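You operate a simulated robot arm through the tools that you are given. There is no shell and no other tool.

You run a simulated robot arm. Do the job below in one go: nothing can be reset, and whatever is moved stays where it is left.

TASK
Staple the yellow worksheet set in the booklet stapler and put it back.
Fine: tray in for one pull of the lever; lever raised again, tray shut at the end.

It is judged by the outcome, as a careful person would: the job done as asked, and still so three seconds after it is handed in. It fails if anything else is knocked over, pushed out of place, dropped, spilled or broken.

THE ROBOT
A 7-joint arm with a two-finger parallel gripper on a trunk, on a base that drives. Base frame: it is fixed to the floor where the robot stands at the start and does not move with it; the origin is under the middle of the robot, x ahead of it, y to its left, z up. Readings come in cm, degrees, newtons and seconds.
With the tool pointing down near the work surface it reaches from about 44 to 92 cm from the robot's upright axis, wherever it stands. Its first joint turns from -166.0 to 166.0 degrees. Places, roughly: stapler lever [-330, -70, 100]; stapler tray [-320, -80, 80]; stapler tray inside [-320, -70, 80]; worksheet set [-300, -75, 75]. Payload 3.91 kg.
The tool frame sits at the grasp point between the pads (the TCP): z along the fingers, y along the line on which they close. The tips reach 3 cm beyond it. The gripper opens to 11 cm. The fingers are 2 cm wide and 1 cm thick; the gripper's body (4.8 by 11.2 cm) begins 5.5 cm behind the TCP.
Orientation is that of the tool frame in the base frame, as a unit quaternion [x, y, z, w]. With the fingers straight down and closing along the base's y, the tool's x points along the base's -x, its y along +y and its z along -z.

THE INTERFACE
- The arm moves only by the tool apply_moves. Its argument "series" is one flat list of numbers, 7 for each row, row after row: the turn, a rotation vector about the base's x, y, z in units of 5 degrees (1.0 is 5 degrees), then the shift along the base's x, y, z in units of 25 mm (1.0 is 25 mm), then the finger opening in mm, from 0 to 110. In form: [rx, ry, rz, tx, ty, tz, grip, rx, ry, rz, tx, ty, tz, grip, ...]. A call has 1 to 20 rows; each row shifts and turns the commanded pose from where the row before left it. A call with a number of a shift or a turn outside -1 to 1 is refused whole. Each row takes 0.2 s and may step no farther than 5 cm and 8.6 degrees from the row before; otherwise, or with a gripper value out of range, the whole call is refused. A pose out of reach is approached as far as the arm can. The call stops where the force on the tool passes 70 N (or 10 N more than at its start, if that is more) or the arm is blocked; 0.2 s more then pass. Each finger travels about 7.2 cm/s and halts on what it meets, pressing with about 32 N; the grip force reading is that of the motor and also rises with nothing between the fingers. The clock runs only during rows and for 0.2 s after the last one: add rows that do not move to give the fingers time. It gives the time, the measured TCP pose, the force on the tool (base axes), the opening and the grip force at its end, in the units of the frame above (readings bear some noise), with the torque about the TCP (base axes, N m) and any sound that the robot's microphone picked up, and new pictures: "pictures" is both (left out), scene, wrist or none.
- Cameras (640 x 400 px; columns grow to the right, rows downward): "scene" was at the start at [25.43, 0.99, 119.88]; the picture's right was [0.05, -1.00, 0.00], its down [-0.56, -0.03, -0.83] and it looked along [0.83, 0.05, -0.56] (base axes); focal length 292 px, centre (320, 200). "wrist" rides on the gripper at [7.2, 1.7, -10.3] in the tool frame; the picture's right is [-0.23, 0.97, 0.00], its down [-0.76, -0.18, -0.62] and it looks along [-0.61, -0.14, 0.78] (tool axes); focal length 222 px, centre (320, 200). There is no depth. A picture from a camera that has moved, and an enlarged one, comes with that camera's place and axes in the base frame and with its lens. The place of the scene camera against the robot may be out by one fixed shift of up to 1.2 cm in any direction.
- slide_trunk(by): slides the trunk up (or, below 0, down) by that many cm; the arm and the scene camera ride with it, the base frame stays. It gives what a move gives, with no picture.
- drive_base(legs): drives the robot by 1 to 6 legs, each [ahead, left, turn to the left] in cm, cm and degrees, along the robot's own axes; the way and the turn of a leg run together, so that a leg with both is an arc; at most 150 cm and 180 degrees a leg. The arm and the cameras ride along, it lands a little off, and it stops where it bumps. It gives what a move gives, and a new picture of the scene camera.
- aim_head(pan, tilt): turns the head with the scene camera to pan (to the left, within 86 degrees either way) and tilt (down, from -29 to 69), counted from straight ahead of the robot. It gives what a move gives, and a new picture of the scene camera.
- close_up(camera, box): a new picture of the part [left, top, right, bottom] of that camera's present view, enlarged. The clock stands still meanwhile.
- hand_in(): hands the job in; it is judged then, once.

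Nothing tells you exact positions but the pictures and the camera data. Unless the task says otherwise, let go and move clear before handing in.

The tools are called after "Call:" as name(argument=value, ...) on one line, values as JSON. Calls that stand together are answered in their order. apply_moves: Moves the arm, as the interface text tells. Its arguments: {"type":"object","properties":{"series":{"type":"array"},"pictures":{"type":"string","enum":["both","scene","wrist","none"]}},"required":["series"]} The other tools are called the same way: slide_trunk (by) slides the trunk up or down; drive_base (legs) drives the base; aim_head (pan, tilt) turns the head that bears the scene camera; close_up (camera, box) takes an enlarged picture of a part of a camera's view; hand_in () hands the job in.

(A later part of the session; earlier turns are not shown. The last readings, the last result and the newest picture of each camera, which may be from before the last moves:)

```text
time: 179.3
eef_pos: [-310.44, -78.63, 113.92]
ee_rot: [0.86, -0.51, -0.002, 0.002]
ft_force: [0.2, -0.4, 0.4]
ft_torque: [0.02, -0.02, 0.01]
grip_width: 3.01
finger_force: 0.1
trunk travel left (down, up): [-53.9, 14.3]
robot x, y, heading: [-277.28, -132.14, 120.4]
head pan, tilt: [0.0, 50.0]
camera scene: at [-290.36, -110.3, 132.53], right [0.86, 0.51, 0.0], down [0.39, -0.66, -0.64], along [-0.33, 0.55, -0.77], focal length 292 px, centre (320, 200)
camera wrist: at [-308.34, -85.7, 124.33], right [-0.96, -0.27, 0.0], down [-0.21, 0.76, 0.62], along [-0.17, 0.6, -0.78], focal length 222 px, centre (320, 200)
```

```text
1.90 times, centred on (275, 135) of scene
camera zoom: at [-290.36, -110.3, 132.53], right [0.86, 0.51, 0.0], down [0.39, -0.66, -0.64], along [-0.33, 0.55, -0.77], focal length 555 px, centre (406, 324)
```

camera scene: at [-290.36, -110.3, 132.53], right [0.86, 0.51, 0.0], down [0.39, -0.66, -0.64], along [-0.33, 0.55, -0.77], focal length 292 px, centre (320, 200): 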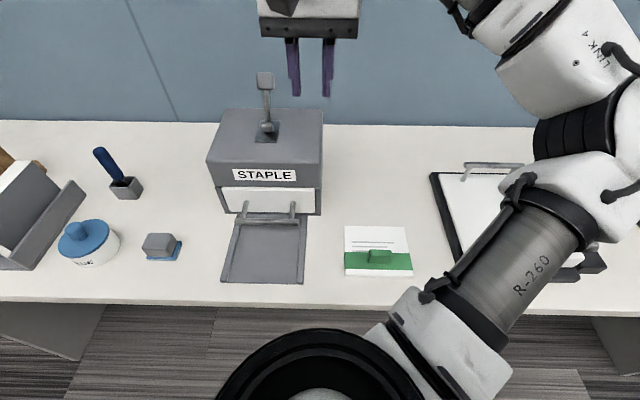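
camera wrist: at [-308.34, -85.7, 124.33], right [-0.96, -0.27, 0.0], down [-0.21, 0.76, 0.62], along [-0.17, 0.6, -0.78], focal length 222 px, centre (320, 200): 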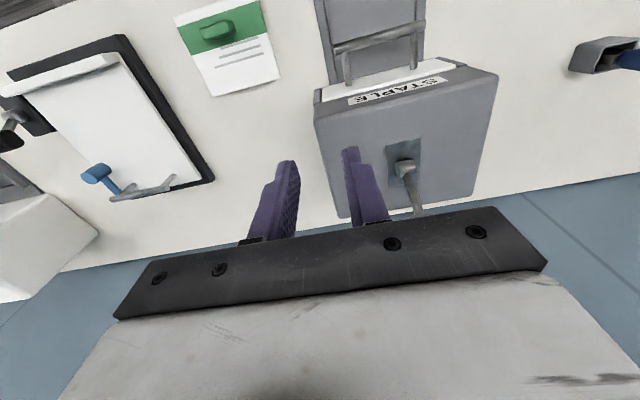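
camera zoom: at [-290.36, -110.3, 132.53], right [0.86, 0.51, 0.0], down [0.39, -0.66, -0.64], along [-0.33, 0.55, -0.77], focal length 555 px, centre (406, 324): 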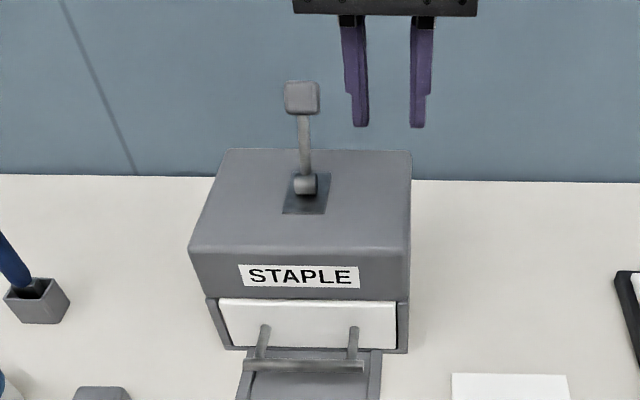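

The lever is raised exactly as at the start and the tray is still shut. Now I hook the handle again to open the tray.

Call:
apply_moves(series=[0.872, 0.489, 0.03, -0.647, -0.788, 0, 30, 0.872, 0.489, 0.03, -0.647, -0.788, 0, 30, 0.872, 0.489, 0.03, -0.647, -0.788, 0, 30, 0.872, 0.489, 0.03, -0.647, -0.788, 0, 30, 0, 0, 0, 0, 0, -0.915, 30, 0, 0, 0, 0, 0, -0.915, 30, 0, 0, 0, 0, 0, -0.915, 30, 0, 0, 0, 0, 0, -0.915, 30, 0, 0, 0, 0, 0, -0.915, 30, 0, 0, 0, 0, 0, -0.915, 30, 0, 0, 0, 0, 0, -0.915, 30, 0, 0, 0, 0, 0, -0.915, 30, 0, 0, 0, 0, 0, -0.7, 30, 0, 0, 0, 0, 0, 0, 30])

```text
time: 182.3
eef_pos: [-317.28, -86.4, 93.64]
ee_rot: [0.85, -0.497, -0.151, -0.085]
ft_force: [0.0, 0.6, -0.8]
ft_torque: [-0.01, 0.02, 0.0]
grip_width: 3.0
finger_force: 0.2
trunk travel left (down, up): [-53.9, 14.3]
robot x, y, heading: [-277.15, -132.08, 120.6]
head pan, tilt: [0.0, 50.0]
camera scene: at [-290.39, -110.31, 132.53], right [0.86, 0.51, 0.0], down [0.39, -0.66, -0.64], along [-0.33, 0.55, -0.77], focal length 292 px, centre (320, 200)
camera wrist: at [-313.7, -96.24, 101.04], right [-0.95, -0.29, 0.08], down [-0.09, 0.53, 0.84], along [-0.29, 0.8, -0.53], focal length 222 px, centre (320, 200)
```

scene: 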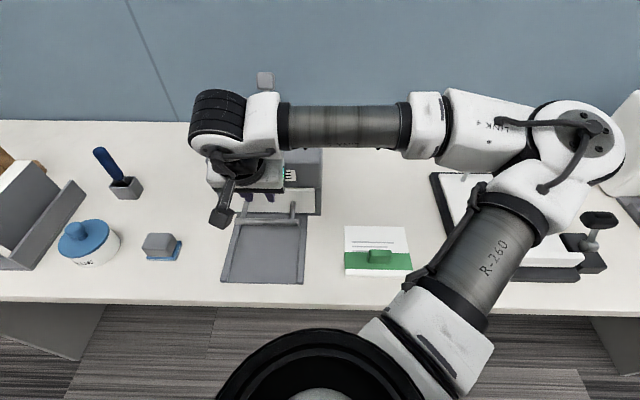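
wrist: 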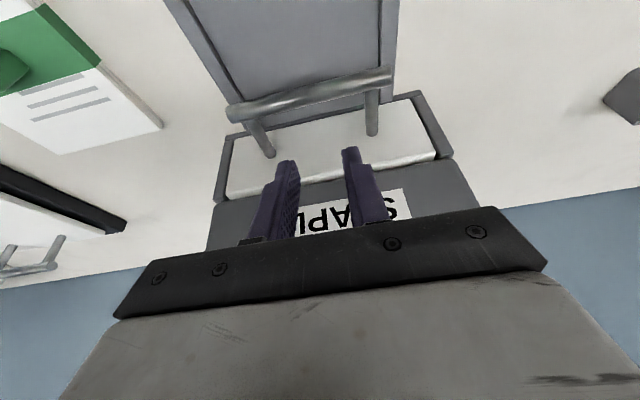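

Call:
apply_moves(series=[0, 0, 0, -0.1337, 0.2383, -0.939, 30, 0, 0, 0, -0.1337, 0.2383, -0.939, 30, 0, 0, 0, -0.1337, 0.2383, -0.939, 30, 0, 0, 0, 0, 0, 0, 30], pictures="wrist")

```text
time: 183.3
eef_pos: [-318.21, -84.73, 86.7]
ee_rot: [0.851, -0.496, -0.153, -0.085]
ft_force: [0.0, -0.5, 0.0]
ft_torque: [0.02, 0.0, 0.02]
grip_width: 3.01
finger_force: 0.1
trunk travel left (down, up): [-53.9, 14.3]
robot x, y, heading: [-277.64, -132.41, 120.3]
head pan, tilt: [0.0, 50.0]
camera wrist: at [-314.49, -94.4, 93.99], right [-0.95, -0.29, 0.08], down [-0.09, 0.53, 0.84], along [-0.29, 0.8, -0.53], focal length 222 px, centre (320, 200)
```

wrist: 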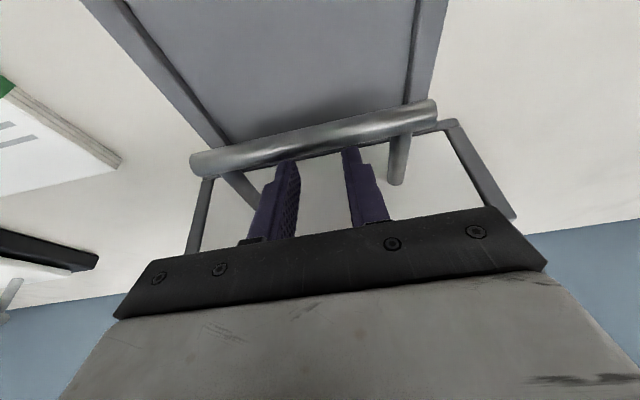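

Hooked behind the bar. I pull the tray out by driving the base back in two stages.

Call:
drive_base(legs=[[-9, 0, 0]])

Call:
drive_base(legs=[[-7.5, 0, 0]])

Call:
apply_moves(series=[0, 0, 0, 0, 0, 0, 30], pictures="wrist")

```text
time: 184.4
eef_pos: [-313.57, -92.31, 86.79]
ee_rot: [0.85, -0.498, -0.151, -0.085]
ft_force: [-0.2, -0.2, 0.7]
ft_torque: [0.01, 0.02, 0.0]
grip_width: 3.01
finger_force: 0.2
trunk travel left (down, up): [-53.9, 14.3]
robot x, y, heading: [-272.72, -139.62, 120.6]
head pan, tilt: [0.0, 50.0]
camera scene: at [-285.81, -118.04, 132.56], right [0.86, 0.51, 0.0], down [0.39, -0.66, -0.64], along [-0.33, 0.55, -0.77], focal length 292 px, centre (320, 200)
```

scene: 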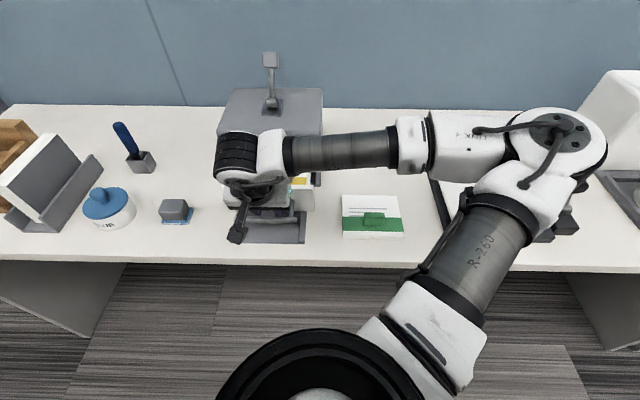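

```text
time: 185.5
eef_pos: [-309.49, -98.71, 86.74]
ee_rot: [0.849, -0.499, -0.152, -0.086]
ft_force: [-0.3, 0.4, -0.2]
ft_torque: [-0.01, 0.0, -0.04]
grip_width: 3.03
finger_force: 0.0
trunk travel left (down, up): [-53.9, 14.3]
robot x, y, heading: [-268.85, -146.17, 120.4]
head pan, tilt: [0.0, 50.0]
camera scene: at [-281.94, -124.52, 132.56], right [0.86, 0.51, 0.0], down [0.39, -0.66, -0.64], along [-0.33, 0.56, -0.77], focal length 292 px, centre (320, 200)
```

scene: 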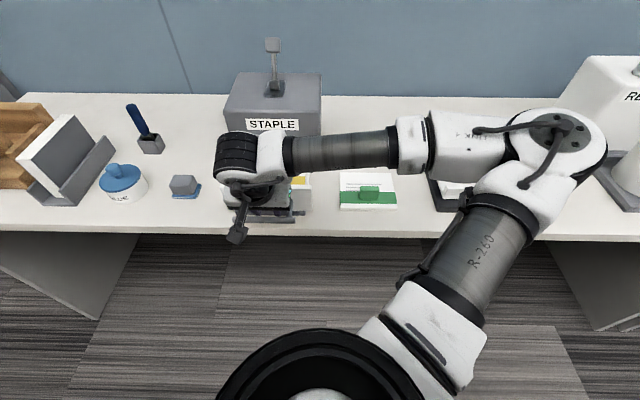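

```text
time: 185.9
eef_pos: [-309.65, -98.71, 86.73]
ee_rot: [0.849, -0.499, -0.151, -0.085]
ft_force: [0.0, 0.3, 0.6]
ft_torque: [0.01, 0.0, 0.02]
grip_width: 3.0
finger_force: 0.0
trunk travel left (down, up): [-53.9, 14.3]
robot x, y, heading: [-269.02, -146.28, 120.2]
head pan, tilt: [0.0, 50.0]
camera wrist: at [-306.01, -108.49, 94.02], right [-0.95, -0.29, 0.08], down [-0.09, 0.53, 0.84], along [-0.29, 0.8, -0.53], focal length 222 px, centre (320, 200)
```

wrist: 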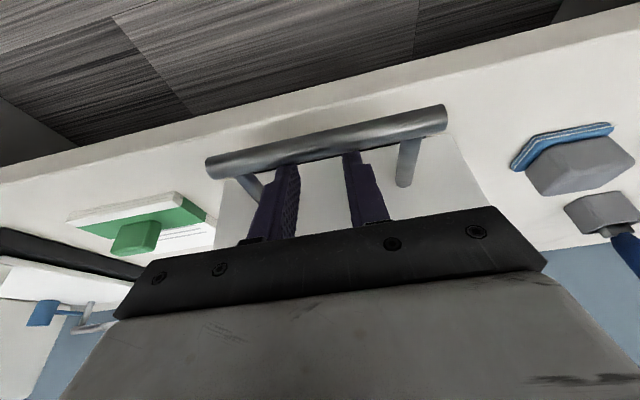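

The tray is open again. I unhook upward, straighten the tool, move 6 cm closer and look at the set.

Call:
apply_moves(series=[0, 0, 0, 0, 0, 0.8, 30, 0, 0, 0, 0, 0, 0.8, 30, 0, 0, 0, 0, 0, 1, 30, 0, 0, 0, 0, 0, 1, 30, 0, 0, 0, 0, 0, 1, 30, 0, 0, 0, 0, 0, 1, 60, 0, 0, 0, 0, 0, 1, 80, -0.872, -0.489, 0, 0, 0, 0.8, 80, -0.872, -0.489, 0, 0, 0, 0, 80, -0.872, -0.489, 0, 0, 0, 0, 80, -0.872, -0.489, 0, 0, 0, 0, 80], pictures="none")

Call:
drive_base(legs=[[6, 0, 0]])

Call:
apply_moves(series=[0, 0, 0, 0, 0, 0, 90], pictures="wrist")

Call:
close_up(camera="wrist", box=[180, 0, 460, 200])

Call:
close_up(camera="scene", box=[190, 110, 350, 250])

```text
time: 188.3
eef_pos: [-309.65, -98.68, 105.15]
ee_rot: [0.862, -0.506, 0.0, 0.003]
ft_force: [0.3, 0.0, -0.1]
ft_torque: [-0.02, 0.02, -0.02]
grip_width: 8.0
finger_force: 0.0
trunk travel left (down, up): [-53.9, 14.3]
robot x, y, heading: [-269.27, -145.65, 120.4]
head pan, tilt: [0.0, 50.0]
```

```text
time: 189.3
eef_pos: [-312.59, -93.42, 104.98]
ee_rot: [0.862, -0.507, -0.001, 0.002]
ft_force: [0.3, 0.0, -0.3]
ft_torque: [-0.02, 0.0, -0.02]
grip_width: 8.0
finger_force: 0.0
trunk travel left (down, up): [-53.9, 14.3]
robot x, y, heading: [-272.33, -141.11, 120.1]
head pan, tilt: [0.0, 50.0]
camera scene: at [-285.09, -119.16, 132.51], right [0.86, 0.51, 0.0], down [0.39, -0.66, -0.64], along [-0.32, 0.55, -0.77], focal length 292 px, centre (320, 200)
```

scene: 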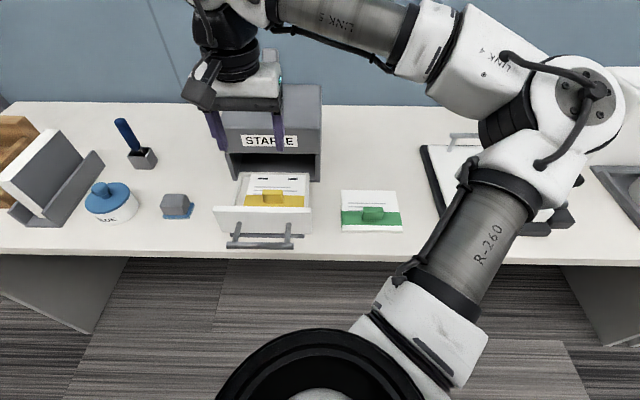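

```text
time: 189.7
eef_pos: [-312.61, -93.56, 105.12]
ee_rot: [0.862, -0.507, -0.001, 0.003]
ft_force: [0.1, 0.3, 0.2]
ft_torque: [-0.01, 0.0, 0.02]
grip_width: 9.01
finger_force: 0.0
trunk travel left (down, up): [-53.9, 14.3]
robot x, y, heading: [-272.33, -141.37, 120.5]
head pan, tilt: [0.0, 50.0]
camera wrist: at [-310.6, -100.66, 115.57], right [-0.96, -0.28, 0.0], down [-0.21, 0.75, 0.62], along [-0.17, 0.6, -0.78], focal length 222 px, centre (320, 200)
```

wrist: 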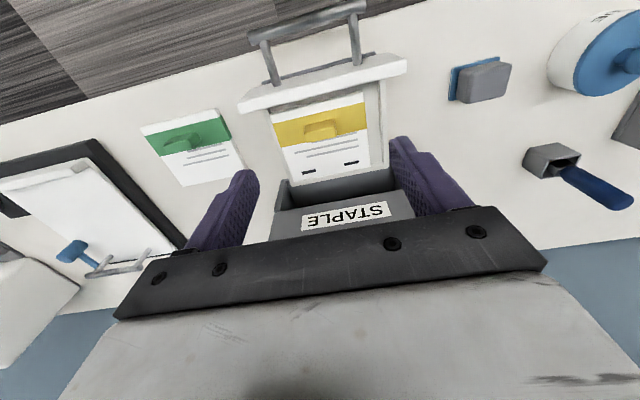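

```text
2.00 times, centred on (320, 100) of wrist
camera zoom: at [-310.6, -100.66, 115.57], right [-0.96, -0.28, 0.0], down [-0.21, 0.75, 0.62], along [-0.17, 0.6, -0.78], focal length 444 px, centre (320, 400)
```

zoom: 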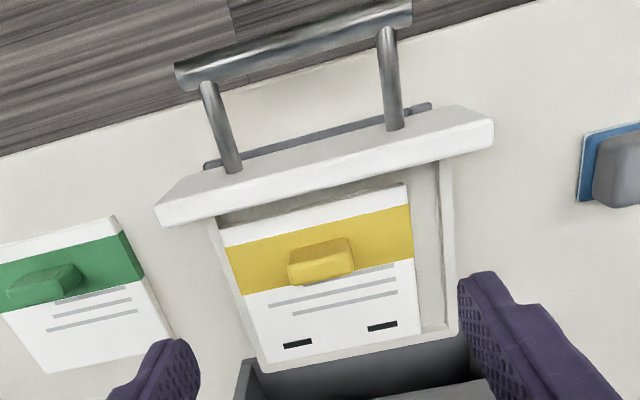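

```text
2.86 times, centred on (270, 180) of scene
camera zoom: at [-285.06, -119.22, 132.53], right [0.86, 0.51, 0.0], down [0.39, -0.66, -0.64], along [-0.32, 0.55, -0.77], focal length 833 px, centre (463, 257)
```

zoom: 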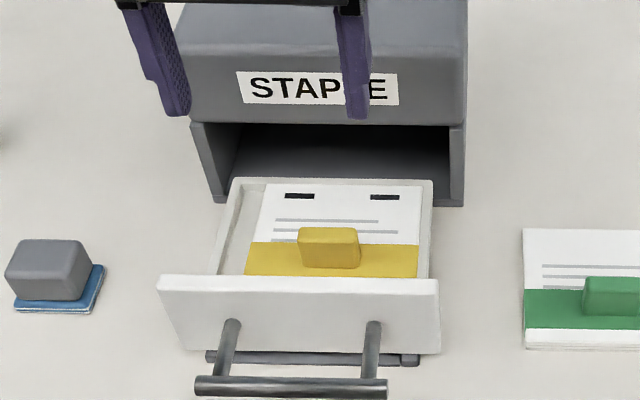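

Two staples are now visible on the set — stapled. I go over its knob to take it out.

Call:
apply_moves(series=[0, 0, 0.04, -0.26, 0.77, 0, 80, 0, 0, 0, -0.26, 0.77, 0, 80, 0, 0, 0, 0, 0, -0.92, 80, 0, 0, 0, 0, 0, -0.92, 80, 0, 0, 0, 0, 0, -0.92, 80, 0, 0, 0, 0, 0, -0.92, 80, 0, 0, 0, 0, 0, -0.92, 80, 0, 0, 0, 0, 0, -0.92, 80, 0, 0, 0, 0, 0, -0.6, 80, 0, 0, 0, 0, 0, 0, 80])

Call:
close_up(camera="wrist", box=[160, 60, 480, 260])

Call:
close_up(camera="scene", box=[190, 110, 350, 250])

```text
time: 191.9
eef_pos: [-314.07, -89.65, 89.91]
ee_rot: [0.863, -0.506, -0.001, 0.002]
ft_force: [-0.4, -0.2, 0.6]
ft_torque: [0.0, 0.01, 0.0]
grip_width: 8.02
finger_force: 0.1
trunk travel left (down, up): [-53.9, 14.3]
robot x, y, heading: [-272.21, -140.83, 120.3]
head pan, tilt: [0.0, 50.0]
camera scene: at [-285.05, -119.24, 132.53], right [0.86, 0.51, 0.0], down [0.39, -0.66, -0.64], along [-0.33, 0.55, -0.77], focal length 292 px, centre (320, 200)
camera wrist: at [-311.94, -96.8, 100.38], right [-0.96, -0.28, 0.0], down [-0.22, 0.75, 0.62], along [-0.18, 0.6, -0.78], focal length 222 px, centre (320, 200)
```

scene: 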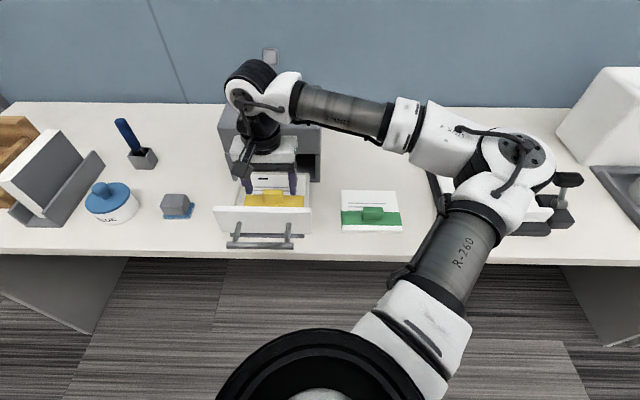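
wrist: 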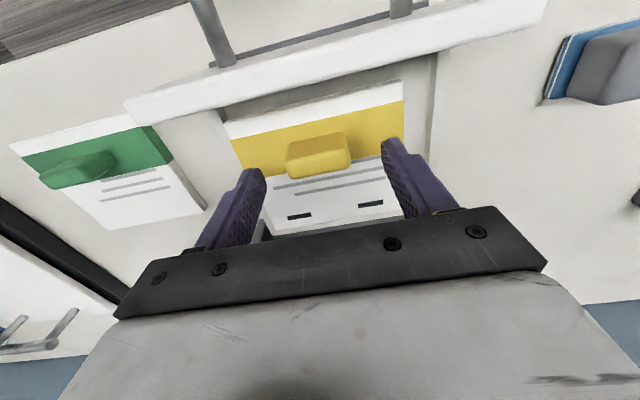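

```text
2.00 times, centred on (320, 160) of wrist
camera zoom: at [-311.94, -96.8, 100.38], right [-0.96, -0.28, 0.0], down [-0.22, 0.75, 0.62], along [-0.18, 0.6, -0.78], focal length 444 px, centre (320, 280)
```

zoom: 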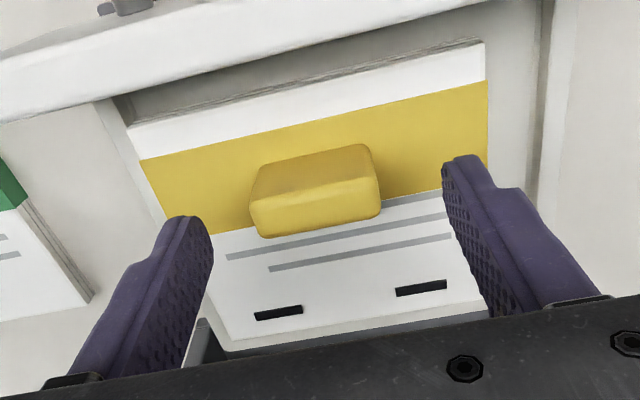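

```text
2.86 times, centred on (270, 180) of scene
camera zoom: at [-285.05, -119.24, 132.53], right [0.86, 0.51, 0.0], down [0.39, -0.66, -0.64], along [-0.33, 0.55, -0.77], focal length 833 px, centre (463, 257)
```

zoom: 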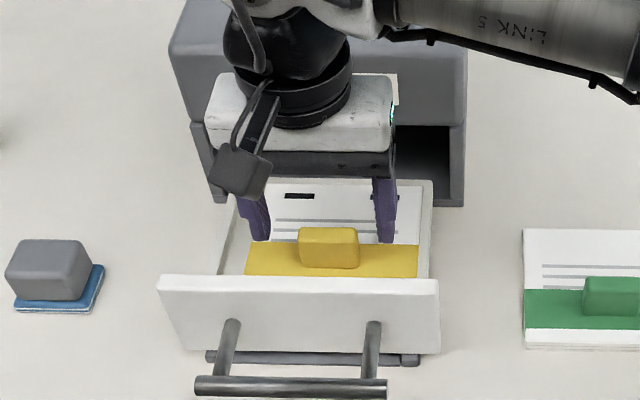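

Aligned. I descend the last bit and grip.

Call:
apply_moves(series=[0, 0, 0, 0.09, 0.05, -0.5, 80, 0, 0, 0, 0, 0, -0.5, 80, 0, 0, 0, 0, 0, -0.1, 80, 0, 0, 0, 0, 0, 0, 60, 0, 0, 0, 0, 0, 0, 30, 0, 0, 0, 0, 0, 0, 0, 0, 0, 0, 0, 0, 0, 0, 0, 0, 0, 0, 0, 0, 0], pictures="wrist")

Call:
apply_moves(series=[0, 0, 0, 0, 0, 0.1, 0, 0, 0, 0, 0, 0, 0.15, 0, 0, 0, 0, 0, 0, 0.2, 0, 0, 0, 0, 0, 0, 0.2, 0, 0, 0, 0, 0, 0, 0.2, 0, 0, 0, 0, 0, 0, 0, 0], pictures="both")

```text
time: 193.7
eef_pos: [-313.85, -89.76, 86.97]
ee_rot: [0.863, -0.504, -0.002, 0.003]
ft_force: [-12.8, -7.7, 2.4]
ft_torque: [-0.07, 0.29, -0.11]
grip_width: 4.38
finger_force: 32.3
trunk travel left (down, up): [-53.9, 14.3]
robot x, y, heading: [-272.46, -141.41, 120.2]
head pan, tilt: [0.0, 50.0]
camera wrist: at [-311.73, -96.75, 97.52], right [-0.96, -0.28, 0.01], down [-0.22, 0.75, 0.62], along [-0.18, 0.6, -0.78], focal length 222 px, centre (320, 200)
```

wrist: 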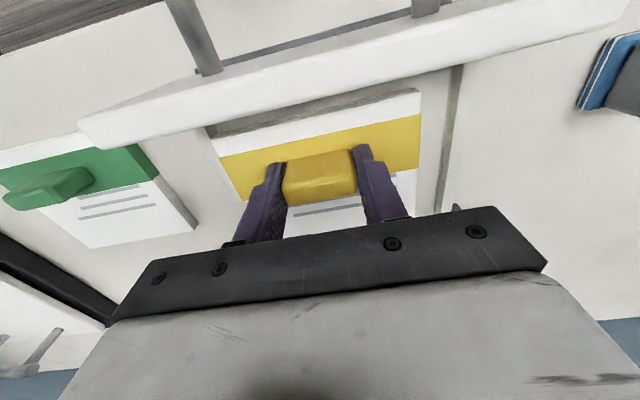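

```text
time: 195.1
eef_pos: [-313.67, -89.53, 89.32]
ee_rot: [0.863, -0.505, 0.0, 0.003]
ft_force: [0.9, 0.6, -0.5]
ft_torque: [0.03, -0.03, -0.01]
grip_width: 4.33
finger_force: 31.9
trunk travel left (down, up): [-53.9, 14.3]
robot x, y, heading: [-272.12, -141.02, 120.2]
head pan, tilt: [0.0, 50.0]
camera scene: at [-285.06, -119.23, 132.53], right [0.86, 0.51, 0.0], down [0.39, -0.66, -0.64], along [-0.32, 0.55, -0.77], focal length 292 px, centre (320, 200)
camera wrist: at [-311.58, -96.67, 99.74], right [-0.96, -0.28, 0.0], down [-0.22, 0.75, 0.62], along [-0.18, 0.6, -0.78], focal length 222 px, centre (320, 200)
```

scene: 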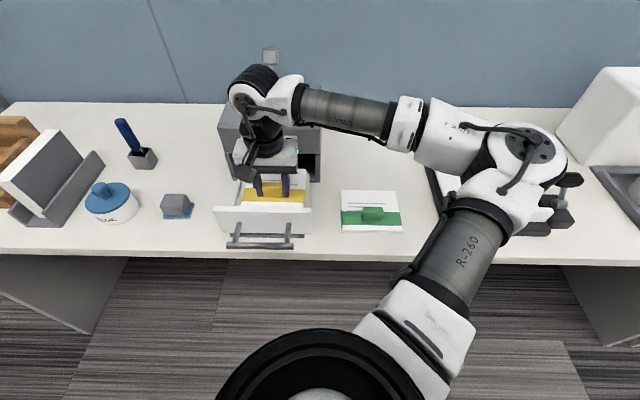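
wrist: 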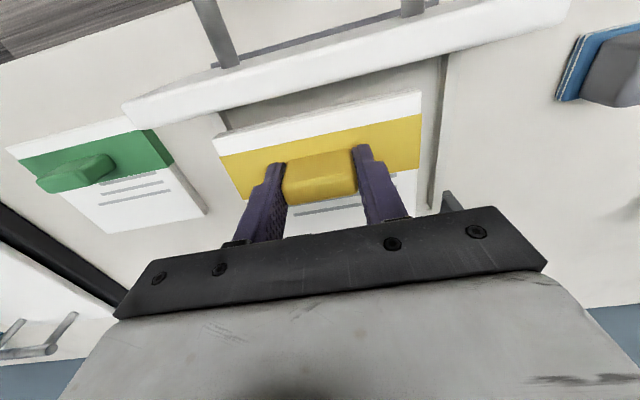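

The set is held, unchanged in the grip. I lift it out smoothly.

Call:
apply_moves(series=[0, 0, 0, 0.03, -0.06, 0.15, 0, 0, 0, 0, 0.03, -0.06, 0.2, 0, 0, 0, 0, 0.03, -0.06, 0.3, 0, 0, 0, 0, 0, 0, 0.4, 0, 0, 0, 0, 0, 0, 0.45, 0, 0, 0, 0, 0, 0, 0.5, 0, 0, 0, 0, 0, 0, 0.5, 0, 0, 0, 0, 0, 0, 0.5, 0, 0, 0, 0, 0, 0, 0.5, 0, 0, 0, 0, 0, 0, 0.5, 0, 0, 0, 0, 0, 0, 0.5, 0, 0, 0, 0, 0, 0, 0.4, 0, 0, 0, 0, 0, 0, 0.3, 0, 0, 0, 0, 0, 0, 0.2, 0, 0, 0, 0, 0, 0, 0.1, 0, 0, 0, 0, 0, 0, 0, 0])

```text
time: 198.5
eef_pos: [-313.37, -90.05, 102.97]
ee_rot: [0.863, -0.505, -0.001, 0.003]
ft_force: [1.3, -0.9, 0.2]
ft_torque: [0.01, -0.02, 0.0]
grip_width: 4.35
finger_force: 31.5
trunk travel left (down, up): [-53.9, 14.3]
robot x, y, heading: [-272.26, -141.11, 120.6]
head pan, tilt: [0.0, 50.0]
camera scene: at [-285.05, -119.23, 132.53], right [0.86, 0.51, 0.0], down [0.39, -0.66, -0.64], along [-0.32, 0.55, -0.77], focal length 292 px, centre (320, 200)
camera wrist: at [-311.28, -97.17, 113.45], right [-0.96, -0.28, 0.0], down [-0.22, 0.75, 0.62], along [-0.18, 0.6, -0.78], focal length 222 px, centre (320, 200)
```

scene: 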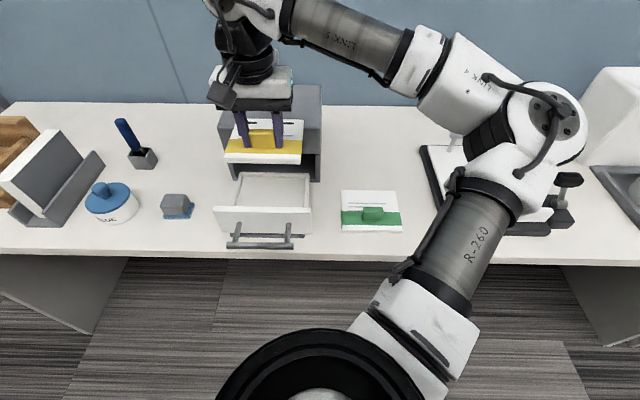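
wrist: 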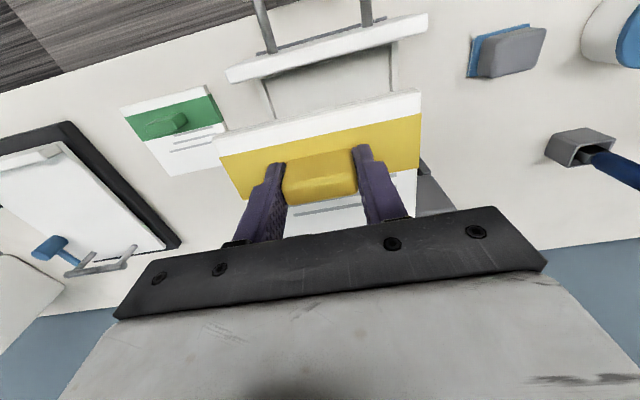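

Level and secure. Across to the right, then back to its place.

Call:
apply_moves(series=[0, 0, 0, 0.3, 0.168, 0, 0, 0, 0, 0, 0.6, 0.337, 0, 0, 0, 0, 0, 0.7, 0.393, 0, 0, 0, 0, 0, 0.7, 0.393, 0, 0, 0, 0, 0, 0.7, 0.393, 0, 0, 0, 0, 0, 0.7, 0.393, 0, 0, 0, 0, 0, 0.7, 0.393, 0, 0, 0, 0, 0, 0.7, 0.393, 0, 0, 0, 0, 0, 0.7, 0.393, 0, 0, 0, 0, 0, 0.7, 0.393, 0, 0, 0, 0, 0, 0.5, 0.28, 0, 0, 0, 0, 0, 0.3, 0.168, 0, 0, 0, 0, 0, 0.11, 0.062, 0, 0, 0, 0, 0, 0, 0, 0, 0], pictures="none")

Call:
apply_moves(series=[0, 0, 0, -0.16, 0.29, 0, 0, 0, 0, 0, -0.34, 0.6, 0, 0, 0, 0, 0, -0.4, 0.72, 0, 0, 0, 0, 0, -0.4, 0.72, 0, 0, 0, 0, 0, -0.4, 0.72, 0, 0, 0, 0, 0, -0.4, 0.72, 0, 0, 0, 0, 0, -0.4, 0.72, 0, 0, 0, 0, 0, -0.4, 0.72, 0, 0, 0, 0, 0, -0.34, 0.6, 0, 0, 0, 0, 0, -0.17, 0.28, 0, 0, 0, 0, 0, 0, 0, 0, 0], pictures="both")

```text
time: 201.5
eef_pos: [-294.9, -79.79, 103.08]
ee_rot: [0.863, -0.506, -0.002, 0.003]
ft_force: [-1.0, 0.4, -1.4]
ft_torque: [-0.02, -0.01, -0.01]
grip_width: 4.31
finger_force: 32.1
trunk travel left (down, up): [-53.9, 14.3]
robot x, y, heading: [-271.95, -140.72, 120.4]
head pan, tilt: [0.0, 50.0]
```

```text
time: 203.9
eef_pos: [-303.59, -64.38, 103.07]
ee_rot: [0.863, -0.505, -0.001, 0.002]
ft_force: [-0.5, 0.1, -0.6]
ft_torque: [-0.04, -0.01, -0.02]
grip_width: 4.36
finger_force: 32.0
trunk travel left (down, up): [-53.9, 14.3]
robot x, y, heading: [-272.1, -141.01, 120.4]
head pan, tilt: [0.0, 50.0]
camera scene: at [-285.05, -119.23, 132.53], right [0.86, 0.51, 0.0], down [0.39, -0.66, -0.64], along [-0.33, 0.55, -0.77], focal length 292 px, centre (320, 200)
camera wrist: at [-301.41, -71.47, 113.47], right [-0.96, -0.28, 0.0], down [-0.22, 0.75, 0.62], along [-0.18, 0.6, -0.78], focal length 222 px, centre (320, 200)
```

scene: 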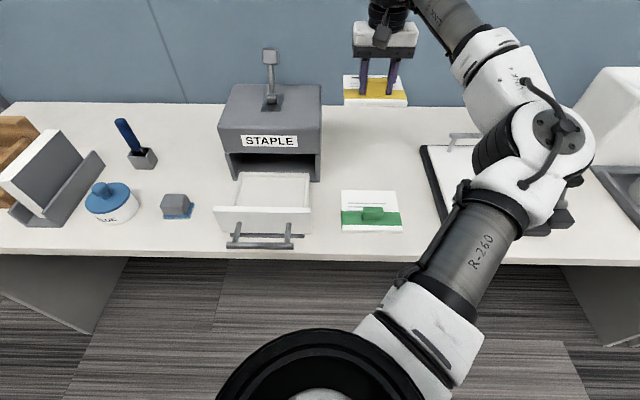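
wrist: 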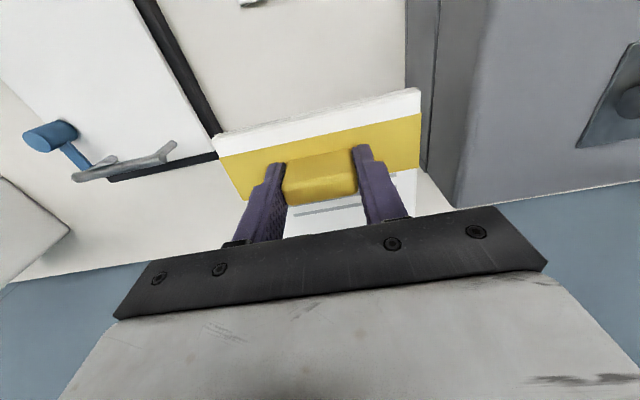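

Call:
apply_moves(series=[0, 0, 0, 0.05, 0, -0.3, 0, 0, 0, 0, 0, 0, -0.5, 0, 0, 0, 0, 0, 0, -0.6, 0, 0, 0, 0, 0, 0, -0.6, 0, 0, 0, 0, 0, 0, -0.6, 0, 0, 0, 0, 0, 0, -0.6, 0, 0, 0, 0, 0, 0, -0.6, 0, 0, 0, 0, 0, 0, -0.6, 0, 0, 0, 0, 0, 0, -0.6, 0, 0, 0, 0, 0, 0, -0.6, 0, 0, 0, 0, 0, 0, -0.6, 0, 0, 0, 0, 0, 0, -0.5, 0, 0, 0, 0, 0, 0, -0.3, 0, 0, 0, 0, 0, 0, -0.2, 0, 0, 0, 0, 0, 0, -0.1, 0, 0, 0, 0, 0, 0, 0, 0], pictures="wrist")

Call:
apply_moves(series=[0, 0, 0, 0, 0, -0.06, 0, 0, 0, 0, 0, 0, -0.05, 0, 0, 0, 0, 0, 0, 0, 0], pictures="none")

```text
time: 207.3
eef_pos: [-303.48, -64.47, 84.84]
ee_rot: [0.863, -0.505, -0.002, 0.002]
ft_force: [0.4, -0.3, -0.9]
ft_torque: [-0.04, -0.02, -0.01]
grip_width: 4.36
finger_force: 31.7
trunk travel left (down, up): [-53.9, 14.3]
robot x, y, heading: [-272.13, -140.95, 120.3]
head pan, tilt: [0.0, 50.0]
camera wrist: at [-301.43, -71.58, 95.17], right [-0.96, -0.28, 0.0], down [-0.22, 0.75, 0.62], along [-0.18, 0.6, -0.78], focal length 222 px, centre (320, 200)
```

wrist: 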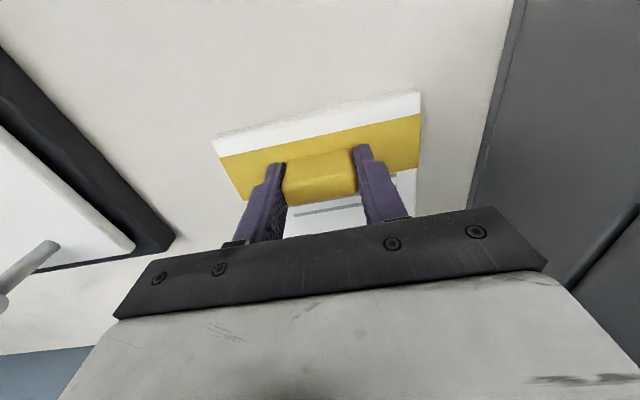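

```text
time: 208.1
eef_pos: [-303.46, -64.4, 84.55]
ee_rot: [0.863, -0.505, 0.0, 0.003]
ft_force: [-0.3, -0.3, -0.8]
ft_torque: [0.0, -0.03, 0.01]
grip_width: 4.36
finger_force: 32.3
trunk travel left (down, up): [-53.9, 14.3]
robot x, y, heading: [-272.22, -140.69, 120.3]
head pan, tilt: [0.0, 50.0]
```

Call:
apply_moves(series=[0, 0, 0, 0, 0, -0.06, 0, 0, 0, 0, 0, 0, -0.04, 0, 0, 0, 0, 0, 0, 0, 0], pictures="none")

```text
time: 208.9
eef_pos: [-303.43, -64.43, 84.26]
ee_rot: [0.863, -0.505, -0.002, 0.002]
ft_force: [-0.2, -0.6, 6.0]
ft_torque: [0.24, -0.25, -0.04]
grip_width: 4.35
finger_force: 31.5
trunk travel left (down, up): [-53.9, 14.3]
robot x, y, heading: [-272.11, -141.07, 120.5]
head pan, tilt: [0.0, 50.0]
```

The set touches the counter (6 N). I release, rise and check it.

Call:
apply_moves(series=[0, 0, 0, 0, 0, 0.02, 20, 0, 0, 0, 0, 0, 0, 50, 0, 0, 0, 0, 0, 0, 80, 0, 0, 0, 0, 0, 0, 80, 0, 0, 0, 0, 0, 0.5, 80, 0, 0, 0, 0, 0, 1, 80, 0, 0, 0, 0, 0, 1, 80, 0, 0, 0, 0, 0, 1, 80, 0, 0, 0, 0, 0, 1, 80, 0, 0, 0, 0, 0, 1, 80, 0, 0, 0, 0, 0, 1, 80, 0, 0, 0, 0, 0, 1, 80, 0, 0, 0, 0, 0, 1, 80])

Call:
close_up(camera="scene", box=[320, 110, 420, 240])

```text
time: 211.7
eef_pos: [-303.43, -64.6, 105.41]
ee_rot: [0.863, -0.505, 0.0, 0.003]
ft_force: [-0.2, -0.6, -0.5]
ft_torque: [0.06, 0.03, 0.05]
grip_width: 8.0
finger_force: 0.0
trunk travel left (down, up): [-53.9, 14.3]
robot x, y, heading: [-272.21, -141.3, 120.4]
head pan, tilt: [0.0, 50.0]
camera scene: at [-285.05, -119.26, 132.53], right [0.86, 0.51, 0.0], down [0.39, -0.66, -0.64], along [-0.33, 0.55, -0.77], focal length 292 px, centre (320, 200)
camera wrist: at [-301.27, -71.55, 115.85], right [-0.96, -0.28, 0.0], down [-0.22, 0.75, 0.62], along [-0.18, 0.6, -0.78], focal length 222 px, centre (320, 200)
```

scene: 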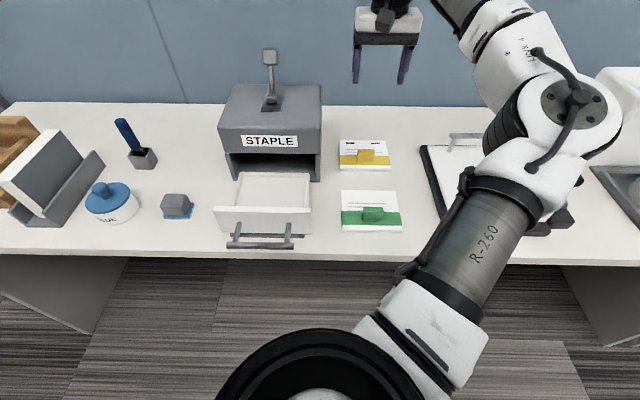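
wrist: 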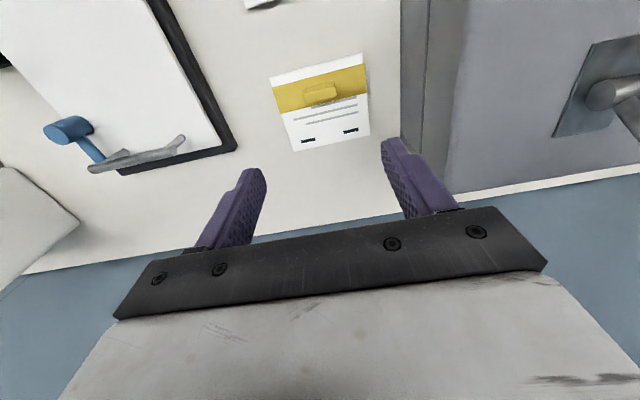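

```text
3.08 times, centred on (370, 175) of scene
camera zoom: at [-285.05, -119.26, 132.53], right [0.86, 0.51, 0.0], down [0.39, -0.66, -0.64], along [-0.33, 0.55, -0.77], focal length 897 px, centre (166, 277)
```

zoom: 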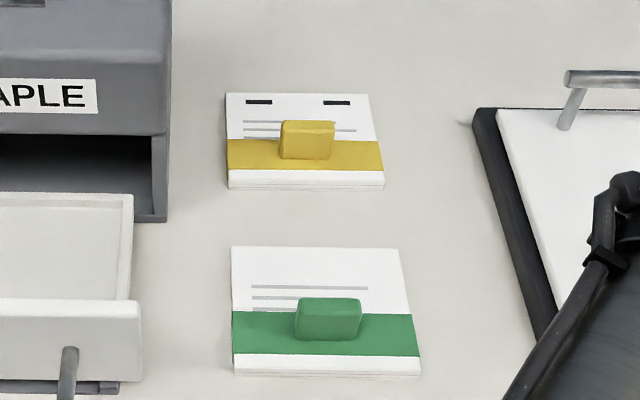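

The stapled set is back in its place. Now I go to the front of the tray handle to push it shut.

Call:
apply_moves(series=[0, 0, 0, -0.109, -0.95, 0, 30, 0, 0, 0, -0.109, -0.95, 0, 30, 0, 0, 0, -0.109, -0.95, 0, 30, 0, 0, 0, -0.109, -0.95, 0, 30, 0, 0, 0, -0.109, -0.95, 0, 30, 0, 0, 0, -0.109, -0.95, 0, 30, 0, 0, 0, -0.109, -0.95, 0, 30, 0, 0, 0, -0.109, -0.95, 0, 30, 0, 0, 0, -0.109, -0.95, 0, 30, 0, 0, 0, -0.109, -0.95, 0, 30, 0, 0, 0, -0.109, -0.95, 0, 30, 0, 0, 0, -0.109, -0.95, 0, 30, 0, 0, 0, -0.109, -0.95, 0, 30, 0, 0, 0, -0.109, -0.95, 0, 30, 0, 0, 0, -0.109, -0.95, 0, 30, 0, 0, 0, -0.109, -0.95, 0, 30, 0, 0, 0, 0, 0, -0.9, 30, 0, 0, 0, 0, 0, -0.9, 30, 0, 0, 0, 0, 0, -0.9, 30, 0, 0, 0, 0, 0, 0, 30])

```text
time: 215.9
eef_pos: [-307.67, -102.4, 98.79]
ee_rot: [0.863, -0.505, 0.0, 0.003]
ft_force: [-0.1, -0.4, 0.1]
ft_torque: [0.0, 0.02, 0.0]
grip_width: 3.02
finger_force: 0.0
trunk travel left (down, up): [-53.9, 14.3]
robot x, y, heading: [-272.3, -140.8, 120.5]
head pan, tilt: [0.0, 50.0]
camera scene: at [-285.05, -119.24, 132.53], right [0.86, 0.51, 0.0], down [0.39, -0.66, -0.64], along [-0.33, 0.55, -0.77], focal length 292 px, centre (320, 200)
camera wrist: at [-305.65, -109.54, 109.25], right [-0.96, -0.28, 0.0], down [-0.22, 0.75, 0.62], along [-0.18, 0.6, -0.78], focal length 222 px, centre (320, 200)
```

scene: 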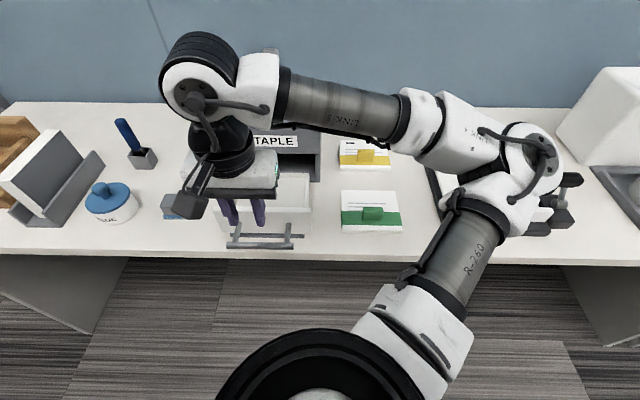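
wrist: 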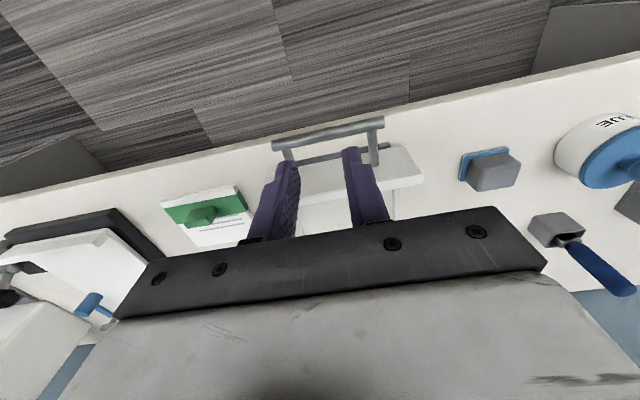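

Call:
apply_moves(series=[0, 0, 0, 0, 0, -1, 30, 0, 0, 0, 0, 0, -1, 30, 0, 0, 0, 0, 0, -1, 30, 0, 0, 0, 0, 0, -1, 30, 0, 0, 0, 0, 0, -1, 30, 0, 0, 0, 0, 0, 0, 30], pictures="wrist")

```text
time: 217.3
eef_pos: [-307.68, -102.34, 86.36]
ee_rot: [0.863, -0.506, -0.001, 0.002]
ft_force: [0.5, 0.0, 0.0]
ft_torque: [0.0, 0.0, 0.02]
grip_width: 2.97
finger_force: 0.0
trunk travel left (down, up): [-53.9, 14.3]
robot x, y, heading: [-271.96, -141.09, 120.5]
head pan, tilt: [0.0, 50.0]
camera wrist: at [-305.63, -109.41, 96.74], right [-0.96, -0.28, 0.0], down [-0.22, 0.75, 0.62], along [-0.18, 0.6, -0.78], focal length 222 px, centre (320, 200)
```

wrist: 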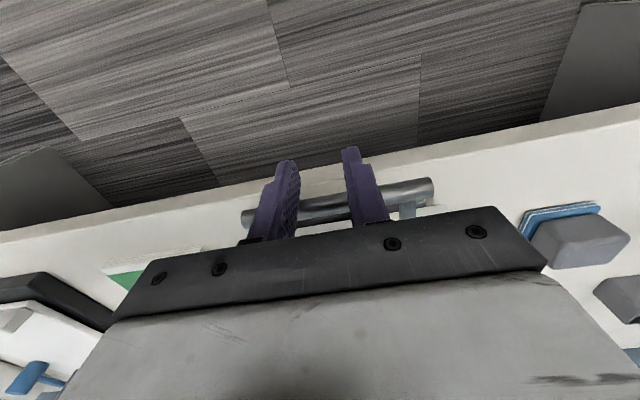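

I push the tray in, gently at the end.

Call:
apply_moves(series=[0, 0, 0, -0.15, 0.26, 0, 30, 0, 0, 0, -0.293, 0.523, 0, 30, 0, 0, 0, -0.293, 0.523, 0, 30, 0, 0, 0, -0.293, 0.523, 0, 30, 0, 0, 0, -0.293, 0.523, 0, 30, 0, 0, 0, -0.293, 0.523, 0, 30, 0, 0, 0, -0.293, 0.523, 0, 30, 0, 0, 0, -0.293, 0.523, 0, 30, 0, 0, 0, -0.293, 0.523, 0, 30, 0, 0, 0, -0.293, 0.523, 0, 30, 0, 0, 0, -0.15, 0.26, 0, 30, 0, 0, 0, 0, 0, 0, 30], pictures="none")

Call:
apply_moves(series=[0, 0, 0, -0.06, 0.105, 0, 30, 0, 0, 0, -0.06, 0.105, 0, 30, 0, 0, 0, -0.06, 0.105, 0, 30, 0, 0, 0, -0.06, 0.105, 0, 30, 0, 0, 0, 0, 0, 0, 30], pictures="none")

```text
time: 219.9
eef_pos: [-314.94, -89.41, 86.04]
ee_rot: [0.863, -0.505, -0.001, 0.003]
ft_force: [-1.1, 0.4, -0.3]
ft_torque: [0.03, 0.03, 0.01]
grip_width: 2.98
finger_force: 0.1
trunk travel left (down, up): [-53.9, 14.3]
robot x, y, heading: [-272.47, -140.9, 120.7]
head pan, tilt: [0.0, 50.0]
```

```text
time: 221.1
eef_pos: [-315.7, -88.58, 86.23]
ee_rot: [0.863, -0.506, -0.001, 0.002]
ft_force: [0.0, 0.3, -0.2]
ft_torque: [0.03, -0.01, 0.02]
grip_width: 3.02
finger_force: 0.0
trunk travel left (down, up): [-53.9, 14.3]
robot x, y, heading: [-272.07, -141.07, 120.6]
head pan, tilt: [0.0, 50.0]
```

Call:
apply_moves(series=[0, 0, 0, -0.06, 0.105, 0, 30, 0, 0, 0, -0.06, 0.105, 0, 30, 0, 0, 0, -0.04, 0.07, 0, 30, 0, 0, 0, 0, 0, 0, 30], pictures="none")

Call:
apply_moves(series=[0, 0, 0, -0.04, 0.07, 0, 30, 0, 0, 0, 0, 0, 0, 30], pictures="wrist")

```text
time: 222.1
eef_pos: [-315.98, -87.95, 86.11]
ee_rot: [0.864, -0.504, 0.001, 0.003]
ft_force: [8.3, -15.3, -6.2]
ft_torque: [-0.38, 0.11, -0.29]
grip_width: 2.99
finger_force: 0.1
trunk travel left (down, up): [-53.9, 14.3]
robot x, y, heading: [-272.27, -141.04, 120.4]
head pan, tilt: [0.0, 50.0]
```

```text
time: 222.7
eef_pos: [-315.98, -87.87, 86.03]
ee_rot: [0.864, -0.504, 0.003, 0.003]
ft_force: [20.4, -35.3, -13.3]
ft_torque: [-0.41, -0.49, -0.68]
grip_width: 3.05
finger_force: 0.6
trunk travel left (down, up): [-53.9, 14.3]
robot x, y, heading: [-272.17, -141.04, 120.2]
head pan, tilt: [0.0, 50.0]
camera wrist: at [-313.96, -94.88, 96.67], right [-0.96, -0.28, 0.0], down [-0.22, 0.76, 0.62], along [-0.17, 0.59, -0.79], focal length 222 px, centre (320, 200)
```

wrist: 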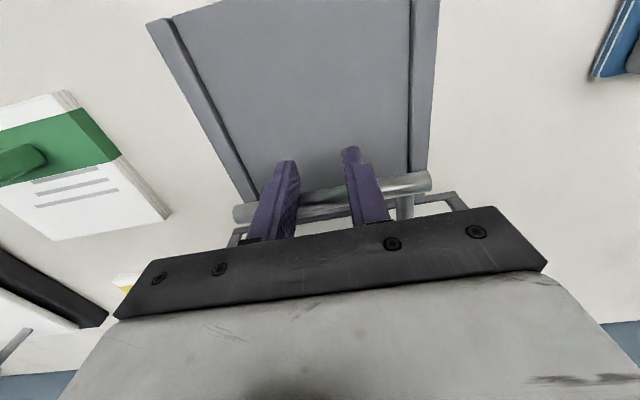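

Seated at the same stop as before. I back off, rise clear and inspect everything.

Call:
apply_moves(series=[0, 0, 0, 0.15, -0.27, 0, 30, 0, 0, 0, 0.3, -0.52, 0, 30, 0, 0, 0, 0.3, -0.52, 0.4, 30, 0, 0, 0, 0, 0, 1, 30, 0, 0, 0, 0, 0, 1, 30, 0, 0, 0, 0, 0, 1, 30, 0, 0, 0, 0, 0, 1, 30, 0, 0, 0, 0, 0, 1, 30, 0, 0, 0, 0, 0, 1, 30, 0, 0, 0, 0, 0, 1, 30, 0, 0, 0, 0, 0, 1, 30, 0, 0, 0, 0, 0, 1, 30], pictures="none")

Call:
drive_base(legs=[[-15, 0, 0]])

Call:
close_up(camera="scene", box=[200, 10, 420, 220])

```text
time: 225.3
eef_pos: [-314.42, -90.79, 109.87]
ee_rot: [0.863, -0.506, -0.001, 0.002]
ft_force: [0.4, -0.8, -0.6]
ft_torque: [0.01, -0.02, 0.01]
grip_width: 3.03
finger_force: 0.1
trunk travel left (down, up): [-53.9, 14.3]
robot x, y, heading: [-271.98, -140.88, 120.6]
head pan, tilt: [0.0, 50.0]
```

```text
time: 226.6
eef_pos: [-306.68, -103.64, 109.9]
ee_rot: [0.863, -0.506, -0.002, 0.003]
ft_force: [0.2, -0.2, -0.5]
ft_torque: [0.0, 0.0, -0.02]
grip_width: 3.02
finger_force: 0.1
trunk travel left (down, up): [-53.9, 14.3]
robot x, y, heading: [-264.55, -154.13, 120.5]
head pan, tilt: [0.0, 50.0]
camera scene: at [-277.4, -132.22, 132.55], right [0.86, 0.5, 0.0], down [0.39, -0.66, -0.64], along [-0.32, 0.56, -0.77], focal length 292 px, centre (320, 200)
```

scene: 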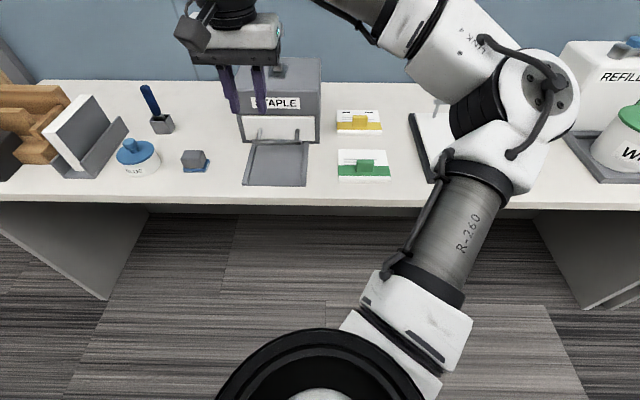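

```text
1.90 times, centred on (310, 115) of scene
camera zoom: at [-277.4, -132.22, 132.55], right [0.86, 0.5, 0.0], down [0.39, -0.66, -0.64], along [-0.32, 0.56, -0.77], focal length 555 px, centre (339, 362)
```

zoom: 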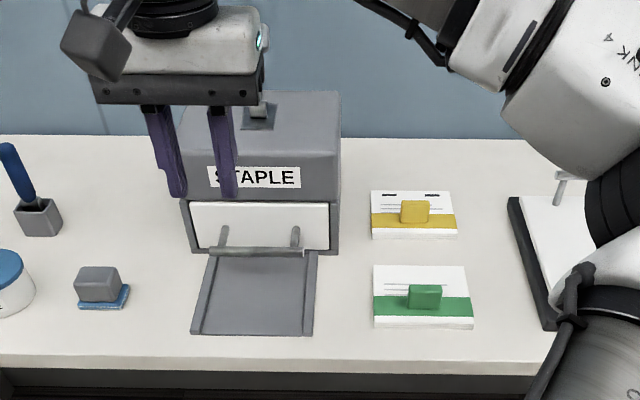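

Tray shut, stapled set in place. A last look at the lever and the surroundings.

Call:
aim_head(pan=0, tilt=35)

Call:
apply_moves(series=[0, 0, 0, 0.9, 0.5, 0.3, 30, 0, 0, 0, 0.9, 0.5, 0.3, 30, 0, 0, 0, 0.9, 0.5, 0.3, 30, 0, 0, 0, 0.9, 0.5, 0, 30, 0, 0, 0, 0.9, 0.5, 0, 30, 0, 0, 0, 0, 0, 0, 30], pictures="both")

Call:
close_up(camera="scene", box=[180, 60, 420, 260])

```text
time: 227.4
eef_pos: [-306.69, -103.62, 109.66]
ee_rot: [0.863, -0.506, -0.001, 0.002]
ft_force: [-0.9, 0.4, 0.0]
ft_torque: [0.01, 0.0, 0.02]
grip_width: 3.0
finger_force: 0.1
trunk travel left (down, up): [-53.9, 14.3]
robot x, y, heading: [-264.41, -153.83, 120.5]
head pan, tilt: [0.0, 35.0]
camera scene: at [-277.99, -131.21, 134.7], right [0.86, 0.5, 0.0], down [0.29, -0.5, -0.82], along [-0.41, 0.71, -0.57], focal length 292 px, centre (320, 200)
```

scene: 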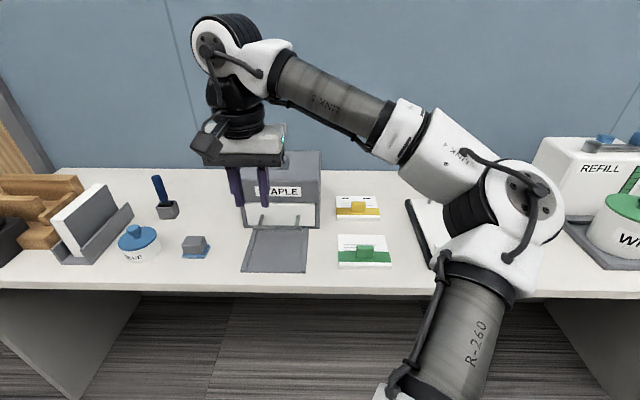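

```text
time: 228.8
eef_pos: [-295.45, -97.28, 111.8]
ee_rot: [0.862, -0.507, -0.001, 0.002]
ft_force: [0.9, -0.1, -0.1]
ft_torque: [0.0, 0.01, -0.03]
grip_width: 3.0
finger_force: 0.0
trunk travel left (down, up): [-53.9, 14.3]
robot x, y, heading: [-264.61, -154.03, 120.1]
head pan, tilt: [0.0, 35.0]
camera scene: at [-278.01, -131.2, 134.7], right [0.86, 0.5, 0.0], down [0.29, -0.5, -0.82], along [-0.41, 0.71, -0.57], focal length 292 px, centre (320, 200)
camera wrist: at [-293.46, -104.4, 122.27], right [-0.96, -0.28, 0.0], down [-0.21, 0.75, 0.62], along [-0.18, 0.6, -0.78], focal length 222 px, centre (320, 200)
```

scene: 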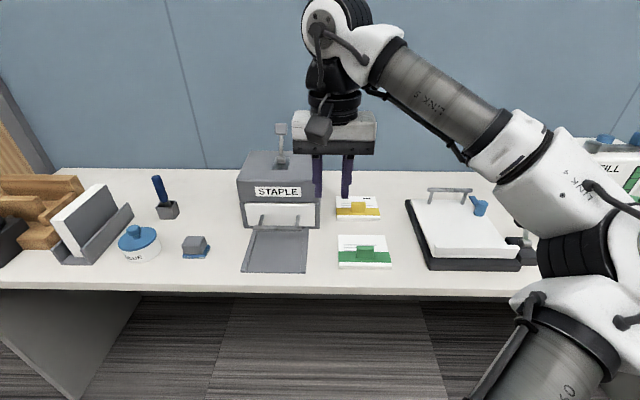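
wrist: 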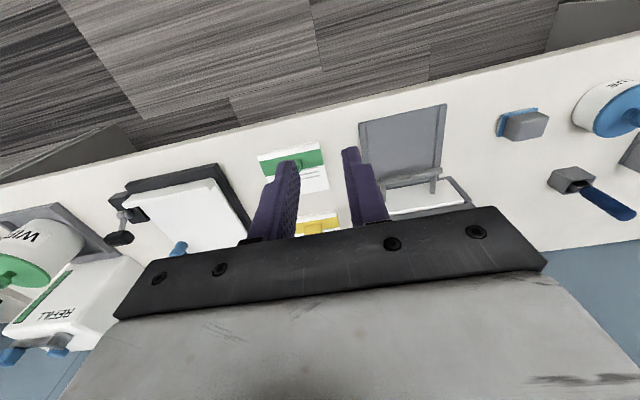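

```text
2.00 times, centred on (300, 160) of scene
camera zoom: at [-278.01, -131.2, 134.7], right [0.86, 0.5, 0.0], down [0.29, -0.5, -0.82], along [-0.41, 0.71, -0.57], focal length 583 px, centre (360, 280)
```

zoom: 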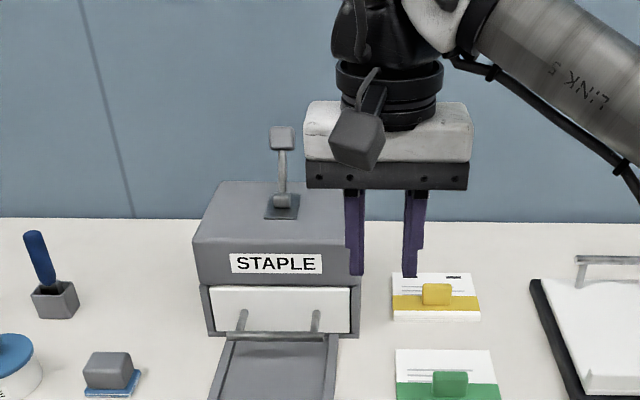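

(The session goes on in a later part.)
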